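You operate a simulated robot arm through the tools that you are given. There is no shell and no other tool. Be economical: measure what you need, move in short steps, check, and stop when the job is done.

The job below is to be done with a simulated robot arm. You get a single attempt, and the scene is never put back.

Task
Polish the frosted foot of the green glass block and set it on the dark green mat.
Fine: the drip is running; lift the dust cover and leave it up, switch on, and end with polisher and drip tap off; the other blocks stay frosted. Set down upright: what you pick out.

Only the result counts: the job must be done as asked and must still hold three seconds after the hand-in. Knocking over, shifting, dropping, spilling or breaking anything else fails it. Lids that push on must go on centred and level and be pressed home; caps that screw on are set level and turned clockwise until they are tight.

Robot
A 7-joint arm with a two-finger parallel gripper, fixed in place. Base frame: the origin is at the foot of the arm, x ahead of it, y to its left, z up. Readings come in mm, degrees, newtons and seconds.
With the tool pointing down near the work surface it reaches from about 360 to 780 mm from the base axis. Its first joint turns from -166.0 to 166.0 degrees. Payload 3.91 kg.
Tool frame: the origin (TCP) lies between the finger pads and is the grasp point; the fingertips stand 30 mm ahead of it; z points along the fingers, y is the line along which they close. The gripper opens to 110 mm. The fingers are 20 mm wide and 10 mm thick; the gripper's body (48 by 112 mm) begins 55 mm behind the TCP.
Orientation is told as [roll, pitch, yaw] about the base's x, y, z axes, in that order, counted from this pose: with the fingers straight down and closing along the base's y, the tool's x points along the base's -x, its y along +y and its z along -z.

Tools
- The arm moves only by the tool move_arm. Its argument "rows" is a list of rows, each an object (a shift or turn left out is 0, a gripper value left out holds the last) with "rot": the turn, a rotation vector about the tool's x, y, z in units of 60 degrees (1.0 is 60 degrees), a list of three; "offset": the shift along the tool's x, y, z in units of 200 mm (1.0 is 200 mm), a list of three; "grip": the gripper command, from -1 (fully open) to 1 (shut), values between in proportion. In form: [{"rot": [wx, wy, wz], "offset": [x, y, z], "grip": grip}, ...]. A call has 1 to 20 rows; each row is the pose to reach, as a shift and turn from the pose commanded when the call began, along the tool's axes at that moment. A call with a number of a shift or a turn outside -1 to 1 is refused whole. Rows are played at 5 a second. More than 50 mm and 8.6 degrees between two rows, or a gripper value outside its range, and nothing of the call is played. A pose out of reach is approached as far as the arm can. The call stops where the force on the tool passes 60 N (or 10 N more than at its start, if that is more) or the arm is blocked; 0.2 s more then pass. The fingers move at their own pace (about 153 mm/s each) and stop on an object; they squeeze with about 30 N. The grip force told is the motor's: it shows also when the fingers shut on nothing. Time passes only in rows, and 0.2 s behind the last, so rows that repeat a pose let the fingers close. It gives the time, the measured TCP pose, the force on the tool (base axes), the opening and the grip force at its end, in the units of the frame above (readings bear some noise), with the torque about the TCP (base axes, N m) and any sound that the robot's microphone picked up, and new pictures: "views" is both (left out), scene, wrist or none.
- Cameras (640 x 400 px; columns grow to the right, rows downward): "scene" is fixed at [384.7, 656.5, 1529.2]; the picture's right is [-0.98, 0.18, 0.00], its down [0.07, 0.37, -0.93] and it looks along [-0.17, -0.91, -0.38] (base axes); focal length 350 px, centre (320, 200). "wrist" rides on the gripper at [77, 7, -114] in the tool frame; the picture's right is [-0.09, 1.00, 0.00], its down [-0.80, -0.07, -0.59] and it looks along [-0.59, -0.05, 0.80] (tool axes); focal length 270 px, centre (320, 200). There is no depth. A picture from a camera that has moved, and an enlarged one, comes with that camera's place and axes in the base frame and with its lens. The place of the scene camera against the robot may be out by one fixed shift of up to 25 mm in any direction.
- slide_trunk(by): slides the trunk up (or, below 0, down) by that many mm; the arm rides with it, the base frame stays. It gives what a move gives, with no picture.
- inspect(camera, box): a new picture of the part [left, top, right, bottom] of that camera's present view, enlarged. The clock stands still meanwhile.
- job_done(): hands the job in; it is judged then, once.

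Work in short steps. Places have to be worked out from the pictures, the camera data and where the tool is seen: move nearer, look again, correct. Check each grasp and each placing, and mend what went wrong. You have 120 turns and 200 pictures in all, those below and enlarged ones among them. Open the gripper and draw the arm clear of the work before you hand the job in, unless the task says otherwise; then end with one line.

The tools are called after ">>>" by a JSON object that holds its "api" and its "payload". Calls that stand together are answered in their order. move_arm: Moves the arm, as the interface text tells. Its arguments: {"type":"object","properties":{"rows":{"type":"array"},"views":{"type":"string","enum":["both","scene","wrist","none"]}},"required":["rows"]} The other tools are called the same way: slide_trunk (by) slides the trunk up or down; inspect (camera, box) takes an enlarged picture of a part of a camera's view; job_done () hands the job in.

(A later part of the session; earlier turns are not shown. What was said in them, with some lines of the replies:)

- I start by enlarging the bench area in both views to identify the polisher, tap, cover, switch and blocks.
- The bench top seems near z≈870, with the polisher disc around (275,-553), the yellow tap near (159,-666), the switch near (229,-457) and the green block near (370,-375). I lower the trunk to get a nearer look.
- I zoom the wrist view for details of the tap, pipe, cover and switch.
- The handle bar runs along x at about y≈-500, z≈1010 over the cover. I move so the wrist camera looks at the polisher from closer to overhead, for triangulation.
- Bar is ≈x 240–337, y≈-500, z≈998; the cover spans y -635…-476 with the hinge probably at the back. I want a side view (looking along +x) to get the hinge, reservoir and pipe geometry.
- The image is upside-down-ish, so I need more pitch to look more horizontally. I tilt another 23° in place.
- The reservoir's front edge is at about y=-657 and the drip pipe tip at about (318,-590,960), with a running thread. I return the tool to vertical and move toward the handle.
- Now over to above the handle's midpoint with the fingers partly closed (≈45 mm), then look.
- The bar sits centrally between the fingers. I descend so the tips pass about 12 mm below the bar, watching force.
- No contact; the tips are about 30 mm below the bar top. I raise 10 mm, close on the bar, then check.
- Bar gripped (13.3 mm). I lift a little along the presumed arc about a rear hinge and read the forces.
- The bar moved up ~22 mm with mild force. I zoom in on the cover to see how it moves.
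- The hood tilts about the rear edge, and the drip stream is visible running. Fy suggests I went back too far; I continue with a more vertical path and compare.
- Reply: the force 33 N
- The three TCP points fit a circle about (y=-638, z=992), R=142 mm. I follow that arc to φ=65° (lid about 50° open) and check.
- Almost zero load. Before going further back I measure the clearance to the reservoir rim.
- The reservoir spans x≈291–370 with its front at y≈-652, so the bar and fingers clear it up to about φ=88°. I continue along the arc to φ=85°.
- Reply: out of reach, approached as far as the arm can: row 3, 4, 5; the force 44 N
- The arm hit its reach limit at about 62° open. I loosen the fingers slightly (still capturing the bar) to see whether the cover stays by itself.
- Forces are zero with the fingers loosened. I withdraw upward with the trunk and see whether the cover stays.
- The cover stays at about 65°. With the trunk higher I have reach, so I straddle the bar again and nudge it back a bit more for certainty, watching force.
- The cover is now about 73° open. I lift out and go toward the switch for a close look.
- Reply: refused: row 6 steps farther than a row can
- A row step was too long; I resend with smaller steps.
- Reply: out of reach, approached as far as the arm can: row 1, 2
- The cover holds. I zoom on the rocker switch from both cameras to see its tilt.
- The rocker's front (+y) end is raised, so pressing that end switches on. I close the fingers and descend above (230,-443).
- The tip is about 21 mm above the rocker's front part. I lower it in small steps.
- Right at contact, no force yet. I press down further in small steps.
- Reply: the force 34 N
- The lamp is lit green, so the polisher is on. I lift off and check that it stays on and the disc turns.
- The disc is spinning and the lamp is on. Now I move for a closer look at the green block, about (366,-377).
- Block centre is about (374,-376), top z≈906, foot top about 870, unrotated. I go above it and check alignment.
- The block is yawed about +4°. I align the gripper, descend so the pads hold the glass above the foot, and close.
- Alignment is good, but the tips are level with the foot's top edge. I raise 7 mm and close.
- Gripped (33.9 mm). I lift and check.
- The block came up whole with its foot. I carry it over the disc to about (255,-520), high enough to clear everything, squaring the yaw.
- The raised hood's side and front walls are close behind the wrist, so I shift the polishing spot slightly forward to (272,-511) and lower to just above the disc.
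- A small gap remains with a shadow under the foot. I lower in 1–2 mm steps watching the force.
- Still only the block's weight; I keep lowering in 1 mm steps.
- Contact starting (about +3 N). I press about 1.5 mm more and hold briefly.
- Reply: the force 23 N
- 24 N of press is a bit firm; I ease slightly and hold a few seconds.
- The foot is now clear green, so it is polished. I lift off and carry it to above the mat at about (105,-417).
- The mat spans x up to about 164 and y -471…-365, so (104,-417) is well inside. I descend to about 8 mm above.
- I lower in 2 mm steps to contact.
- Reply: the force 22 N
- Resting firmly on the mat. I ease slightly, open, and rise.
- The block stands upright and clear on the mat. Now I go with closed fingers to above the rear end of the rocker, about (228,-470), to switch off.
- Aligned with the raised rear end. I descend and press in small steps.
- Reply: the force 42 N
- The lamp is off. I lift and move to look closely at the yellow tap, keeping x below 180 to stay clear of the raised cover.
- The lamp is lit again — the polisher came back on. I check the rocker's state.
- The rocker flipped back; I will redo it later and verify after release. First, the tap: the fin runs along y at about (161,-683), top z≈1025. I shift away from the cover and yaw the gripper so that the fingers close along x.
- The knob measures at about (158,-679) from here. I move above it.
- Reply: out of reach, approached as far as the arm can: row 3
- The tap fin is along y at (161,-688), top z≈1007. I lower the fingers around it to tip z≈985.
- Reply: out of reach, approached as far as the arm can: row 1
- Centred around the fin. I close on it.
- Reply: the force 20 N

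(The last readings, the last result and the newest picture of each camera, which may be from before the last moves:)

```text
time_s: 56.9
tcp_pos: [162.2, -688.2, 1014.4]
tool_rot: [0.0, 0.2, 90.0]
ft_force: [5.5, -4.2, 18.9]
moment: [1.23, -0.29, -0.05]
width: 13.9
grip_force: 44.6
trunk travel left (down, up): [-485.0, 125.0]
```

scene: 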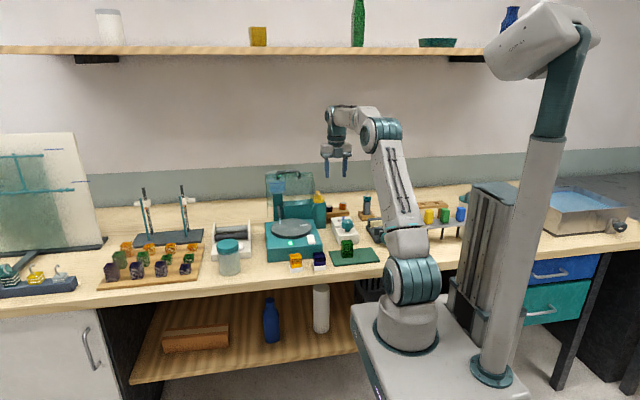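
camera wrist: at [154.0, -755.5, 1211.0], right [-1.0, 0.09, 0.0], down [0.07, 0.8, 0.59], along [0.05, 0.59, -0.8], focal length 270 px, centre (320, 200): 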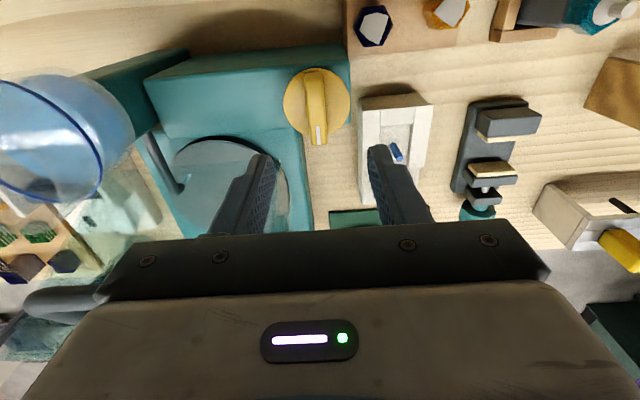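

Gripped (13.9 mm) with the tips touching the knob's base; I rise 3 mm and turn a little clockwise (seen from above), checking the torque.

>>> {"api": "move_arm", "payload": {"rows": [{"offset": [0, 0, -0.015]}, {"offset": [0, 0, -0.015], "rot": [0, 0, 0.06]}, {"offset": [0, 0, -0.015], "rot": [0, 0, 0.13]}, {"offset": [0, 0, -0.015], "rot": [0, 0, 0.2]}, {"offset": [0, 0, -0.015], "rot": [0, 0, 0.2]}], "views": "none"}}

>>> {"api": "inspect", "payload": {"camera": "scene", "box": [275, 170, 355, 240]}}

```text
time_s: 58.0
tcp_pos: [161.5, -687.5, 1014.8]
tool_rot: [0.2, 0.0, 77.9]
ft_force: [6.3, 5.6, -3.3]
moment: [-0.49, -0.48, -0.02]
width: 13.7
grip_force: 44.7
trunk travel left (down, up): [-485.0, 125.0]
```

```text
5.71 times, centred on (315, 205) of scene
camera zoom: at [384.7, 656.5, 1529.2], right [-0.98, 0.18, 0.0], down [0.07, 0.37, -0.93], along [-0.17, -0.91, -0.38], focal length 2002 px, centre (349, 171)
```

zoom: 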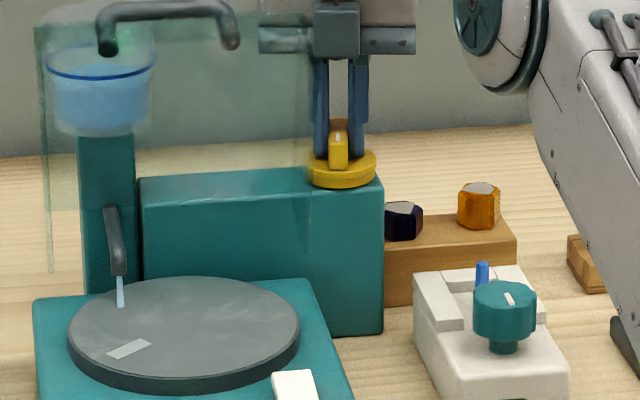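

It turns freely clockwise. I continue another 60° with force checks.

>>> {"api": "move_arm", "payload": {"rows": [{"rot": [0, 0, 0.125]}, {"rot": [0, 0, 0.25]}, {"rot": [0, 0, 0.375]}, {"rot": [0, 0, 0.5]}, {"rot": [0, 0, 0.625]}, {"rot": [0, 0, 0.75]}, {"rot": [0, 0, 0.875]}, {"rot": [0, 0, 1.0]}], "views": "none"}}

>>> {"api": "inspect", "payload": {"camera": "scene", "box": [275, 170, 355, 240]}}

```text
time_s: 59.9
tcp_pos: [159.6, -686.6, 1015.9]
tool_rot: [0.4, 0.1, 17.8]
ft_force: [-3.2, 29.7, -24.1]
moment: [-0.04, -0.94, 0.11]
width: 13.9
grip_force: 44.1
trunk travel left (down, up): [-485.0, 125.0]
```

```text
5.71 times, centred on (315, 205) of scene
camera zoom: at [384.7, 656.5, 1529.2], right [-0.98, 0.18, 0.0], down [0.07, 0.37, -0.93], along [-0.17, -0.91, -0.38], focal length 2002 px, centre (349, 171)
```

zoom: 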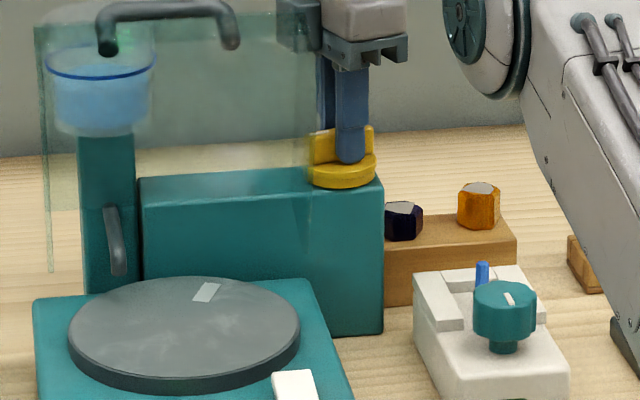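

The drip has stopped. I relieve the side force slightly and finish the quarter turn.

>>> {"api": "move_arm", "payload": {"rows": [{"offset": [0, 0.006, 0.006]}, {"offset": [0, 0.007, 0.007], "rot": [0, 0, 0.1]}, {"offset": [0, 0.007, 0.007], "rot": [0, 0, 0.2]}, {"offset": [0, 0.007, 0.007], "rot": [0, 0, 0.3]}, {"offset": [0, 0.007, 0.007], "rot": [0, 0, 0.3]}], "views": "none"}}

```text
time_s: 61.0
tcp_pos: [157.9, -685.0, 1015.4]
tool_rot: [0.0, 0.3, 0.0]
ft_force: [-4.7, 23.7, -20.6]
moment: [0.17, -0.56, 0.17]
width: 14.3
grip_force: 45.0
trunk travel left (down, up): [-485.0, 125.0]
```

Quarter turn done (yaw 0) with no hard stop. I release, rise, and inspect the tap and drip.

>>> {"api": "move_arm", "payload": {"rows": [{"grip": 0.5}, {"grip": 0.3}, {"grip": 0.3}, {"offset": [0.02, 0, -0.15]}, {"offset": [0.05, 0.05, -0.35]}, {"offset": [0.05, 0.2, -0.38]}, {"offset": [0.05, 0.4, -0.38]}, {"offset": [0.05, 0.45, -0.38]}], "views": "wrist"}}

>>> {"api": "inspect", "payload": {"camera": "scene", "box": [260, 160, 360, 260]}}

>>> {"api": "inspect", "payload": {"camera": "scene", "box": [280, 195, 310, 225]}}

```text
time_s: 62.9
tcp_pos: [148.4, -598.5, 1089.8]
tool_rot: [0.0, 0.1, 0.1]
ft_force: [0.1, -1.0, -0.3]
moment: [-0.04, -0.01, -0.01]
width: 38.5
grip_force: 0.1
trunk travel left (down, up): [-485.0, 125.0]
camera wrist: at [74.0, -592.1, 1204.8], right [0.09, 1.0, 0.0], down [0.8, -0.07, 0.59], along [0.59, -0.05, -0.81], focal length 270 px, centre (320, 200)
```

wrist: 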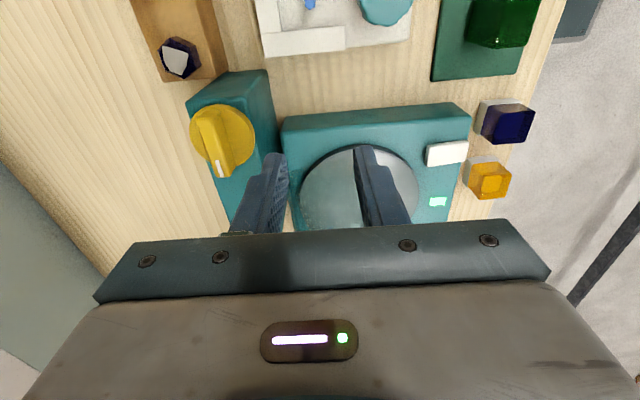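

```text
4.00 times, centred on (310, 210) of scene
camera zoom: at [384.7, 656.5, 1529.2], right [-0.98, 0.18, 0.0], down [0.07, 0.37, -0.93], along [-0.17, -0.91, -0.38], focal length 1402 px, centre (360, 160)
```

zoom: 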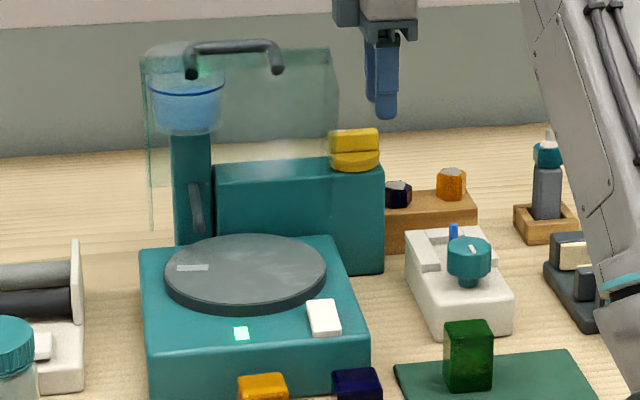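

```text
13.33 times, centred on (295, 210) of scene
camera zoom: at [384.7, 656.5, 1529.2], right [-0.98, 0.18, 0.0], down [0.07, 0.37, -0.93], along [-0.17, -0.91, -0.38], focal length 4673 px, centre (653, 67)
```

zoom: 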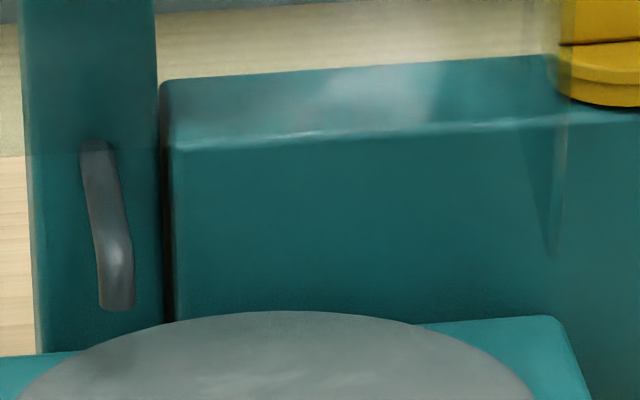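

The drip and tap are off. Now back to the rocker's rear end for the switch, via the front of the cover.

>>> {"api": "move_arm", "payload": {"rows": [{"offset": [0, 0.2, 0], "grip": 1}, {"offset": [0, 0.4, 0]}, {"offset": [-0.1, 0.58, 0]}, {"offset": [-0.25, 0.633, 0.1]}, {"offset": [-0.4, 0.633, 0.25]}, {"offset": [-0.41, 0.633, 0.45]}, {"offset": [-0.41, 0.633, 0.6]}, {"offset": [-0.41, 0.633, 0.6]}], "views": "none"}}

>>> {"api": "inspect", "payload": {"camera": "wrist", "box": [200, 60, 440, 240]}}

```text
time_s: 64.7
tcp_pos: [233.2, -470.1, 971.0]
tool_rot: [0.0, 0.1, 0.0]
ft_force: [0.3, -0.3, 0.5]
moment: [-0.01, 0.0, 0.01]
width: 0.1
grip_force: 29.8
trunk travel left (down, up): [-485.0, 125.0]
```

```text
2.22 times, centred on (320, 150) of wrist
camera zoom: at [157.1, -463.8, 1085.7], right [0.09, 1.0, 0.0], down [0.8, -0.07, 0.59], along [0.59, -0.05, -0.81], focal length 601 px, centre (320, 311)
```

zoom: 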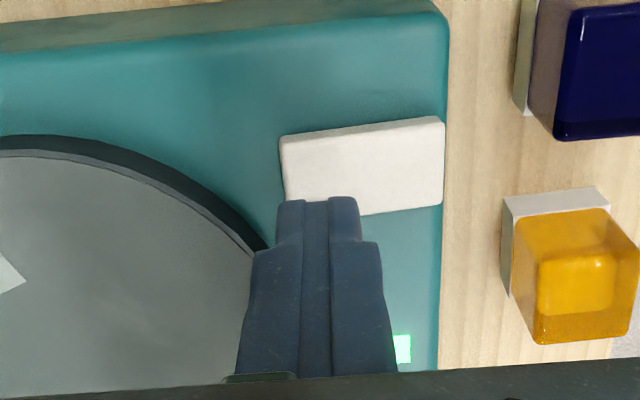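

In place. I press again, hold, then back off only a few mm slowly and look.

>>> {"api": "move_arm", "payload": {"rows": [{"offset": [0.015, 0, 0.05]}, {"offset": [0.015, 0, 0.07]}, {"offset": [0.015, 0, 0.085]}, {"offset": [0.015, 0, 0.095]}, {"offset": [0.015, 0, 0.105]}, {"offset": [0.015, 0, 0.115]}, {"offset": [0.015, 0, 0.12]}, {"offset": [0.015, 0, 0.122]}, {"offset": [0.015, 0, 0.122]}, {"offset": [0.015, 0, 0.11]}, {"offset": [0.015, 0, 0.1]}, {"offset": [0.015, 0, 0.08]}, {"offset": [0.015, 0, 0.06]}], "views": "none"}}

>>> {"api": "inspect", "payload": {"camera": "scene", "box": [285, 205, 345, 250]}}

```text
time_s: 67.5
tcp_pos: [229.5, -469.6, 958.3]
tool_rot: [0.2, 0.1, 0.1]
ft_force: [0.3, -0.3, 0.4]
moment: [-0.01, 0.01, 0.02]
width: 0.0
grip_force: 30.3
trunk travel left (down, up): [-485.0, 125.0]
```

```text
8.89 times, centred on (315, 228) of scene
camera zoom: at [384.7, 656.5, 1529.2], right [-0.98, 0.18, 0.0], down [0.07, 0.37, -0.93], along [-0.17, -0.91, -0.38], focal length 3115 px, centre (364, -44)
```

zoom: 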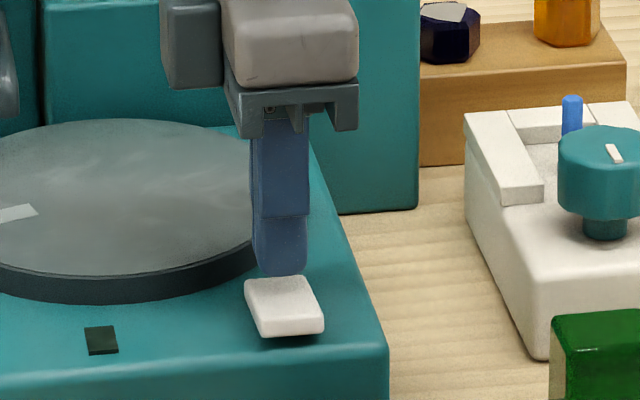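

Off, with the front end up. I rise straight and wait a little to confirm it stays.

>>> {"api": "move_arm", "payload": {"rows": [{"offset": [0, 0, -0.1]}, {"offset": [0, 0, -0.3]}, {"offset": [0, 0.0, -0.5]}, {"offset": [0, 0.1, -0.5]}, {"offset": [0, 0.1, -0.5]}, {"offset": [0, 0.1, -0.5]}, {"offset": [0, 0.1, -0.5]}, {"offset": [0, 0.1, -0.5]}], "views": "none"}}

>>> {"api": "inspect", "payload": {"camera": "scene", "box": [260, 180, 360, 270]}}

```text
time_s: 69.2
tcp_pos: [228.2, -448.7, 1060.1]
tool_rot: [0.0, 0.1, 0.0]
ft_force: [-1.1, -0.8, 0.3]
moment: [0.0, -0.01, 0.0]
width: 0.1
grip_force: 30.5
trunk travel left (down, up): [-485.0, 125.0]
```

```text
4.44 times, centred on (310, 225) of scene
camera zoom: at [384.7, 656.5, 1529.2], right [-0.98, 0.18, 0.0], down [0.07, 0.37, -0.93], along [-0.17, -0.91, -0.38], focal length 1558 px, centre (364, 89)
```

zoom: 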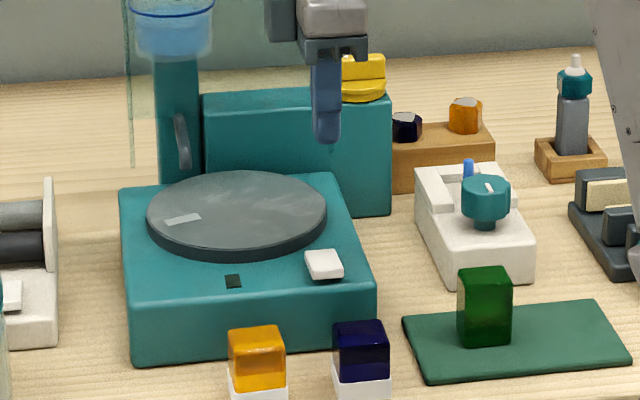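

It stays off. I open the gripper, draw the arm clear, wait a few seconds and check everything again.

>>> {"api": "move_arm", "payload": {"rows": [{"offset": [0, 0.15, -0.15], "grip": -1}, {"offset": [0, 0.3, -0.3]}, {"offset": [0, 0.37, -0.4]}, {"offset": [0, 0.37, -0.4]}, {"offset": [0, 0.37, -0.4]}, {"offset": [0, 0.37, -0.4]}, {"offset": [0, 0.37, -0.4]}, {"offset": [0, 0.37, -0.4]}, {"offset": [0, 0.37, -0.4]}, {"offset": [0, 0.37, -0.4]}, {"offset": [0, 0.37, -0.4]}, {"offset": [0, 0.37, -0.4]}, {"offset": [0, 0.37, -0.4]}, {"offset": [0, 0.37, -0.4]}, {"offset": [0, 0.37, -0.4]}, {"offset": [0, 0.37, -0.4]}], "views": "both"}}

>>> {"api": "inspect", "payload": {"camera": "scene", "box": [260, 165, 400, 275]}}

>>> {"api": "inspect", "payload": {"camera": "scene", "box": [325, 225, 375, 270]}}

```text
time_s: 72.7
tcp_pos: [229.3, -376.1, 1141.1]
tool_rot: [0.1, 0.0, 0.0]
ft_force: [0.4, 0.1, -0.7]
moment: [0.02, 0.01, 0.0]
width: 109.9
grip_force: 0.0
trunk travel left (down, up): [-485.0, 125.0]
camera wrist: at [153.4, -370.4, 1256.0], right [0.09, 1.0, 0.0], down [0.8, -0.07, 0.59], along [0.59, -0.05, -0.81], focal length 270 px, centre (320, 200)
```

scene: 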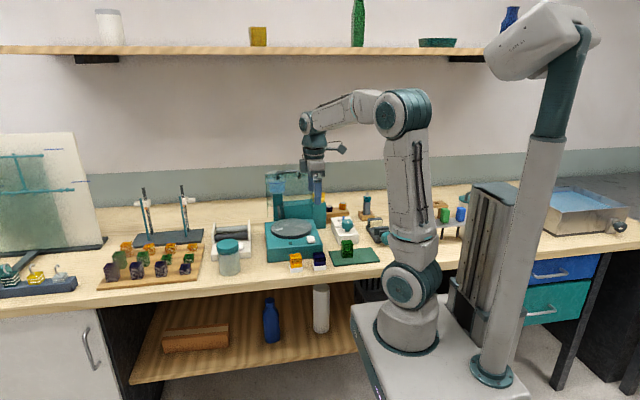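
wrist: 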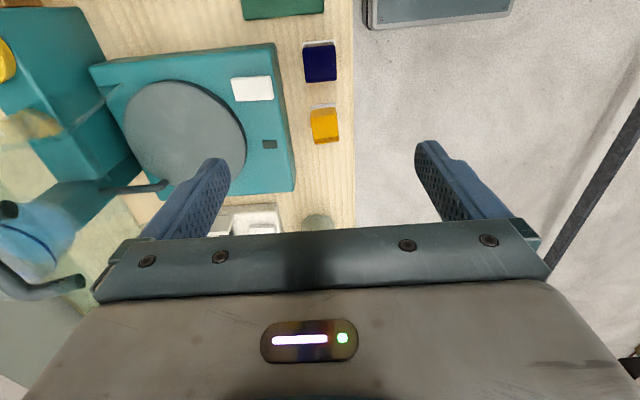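

```text
3.64 times, centred on (330, 220) of scene
camera zoom: at [384.7, 656.5, 1529.2], right [-0.98, 0.18, 0.0], down [0.07, 0.37, -0.93], along [-0.17, -0.91, -0.38], focal length 1274 px, centre (284, 127)
```

zoom: 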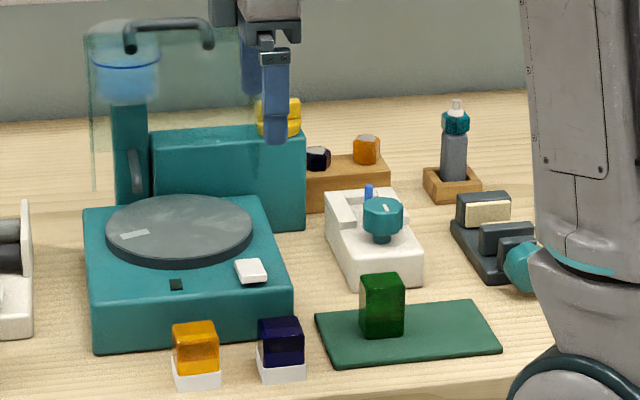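

```text
8.89 times, centred on (350, 248) of scene
camera zoom: at [384.7, 656.5, 1529.2], right [-0.98, 0.18, 0.0], down [0.07, 0.37, -0.93], along [-0.17, -0.91, -0.38], focal length 3115 px, centre (53, -222)
```

zoom: 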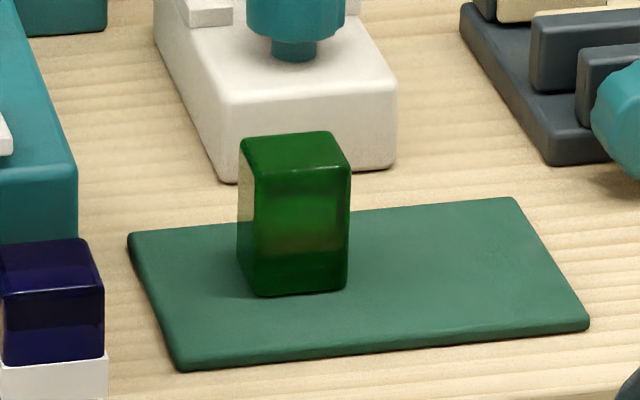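

The block is clear and upright on the mat, the lamp is dark, the drip is off, the cover is up and the other blocks are untouched. I hand in.

>>> {"api": "job_done", "payload": {}}

```text
The job is handed in.
```

I handed the job in: the green block's foot is polished clear and the block stands upright on the dark green mat, the cover is up, polisher and drip tap are off, and the other blocks are still frosted.
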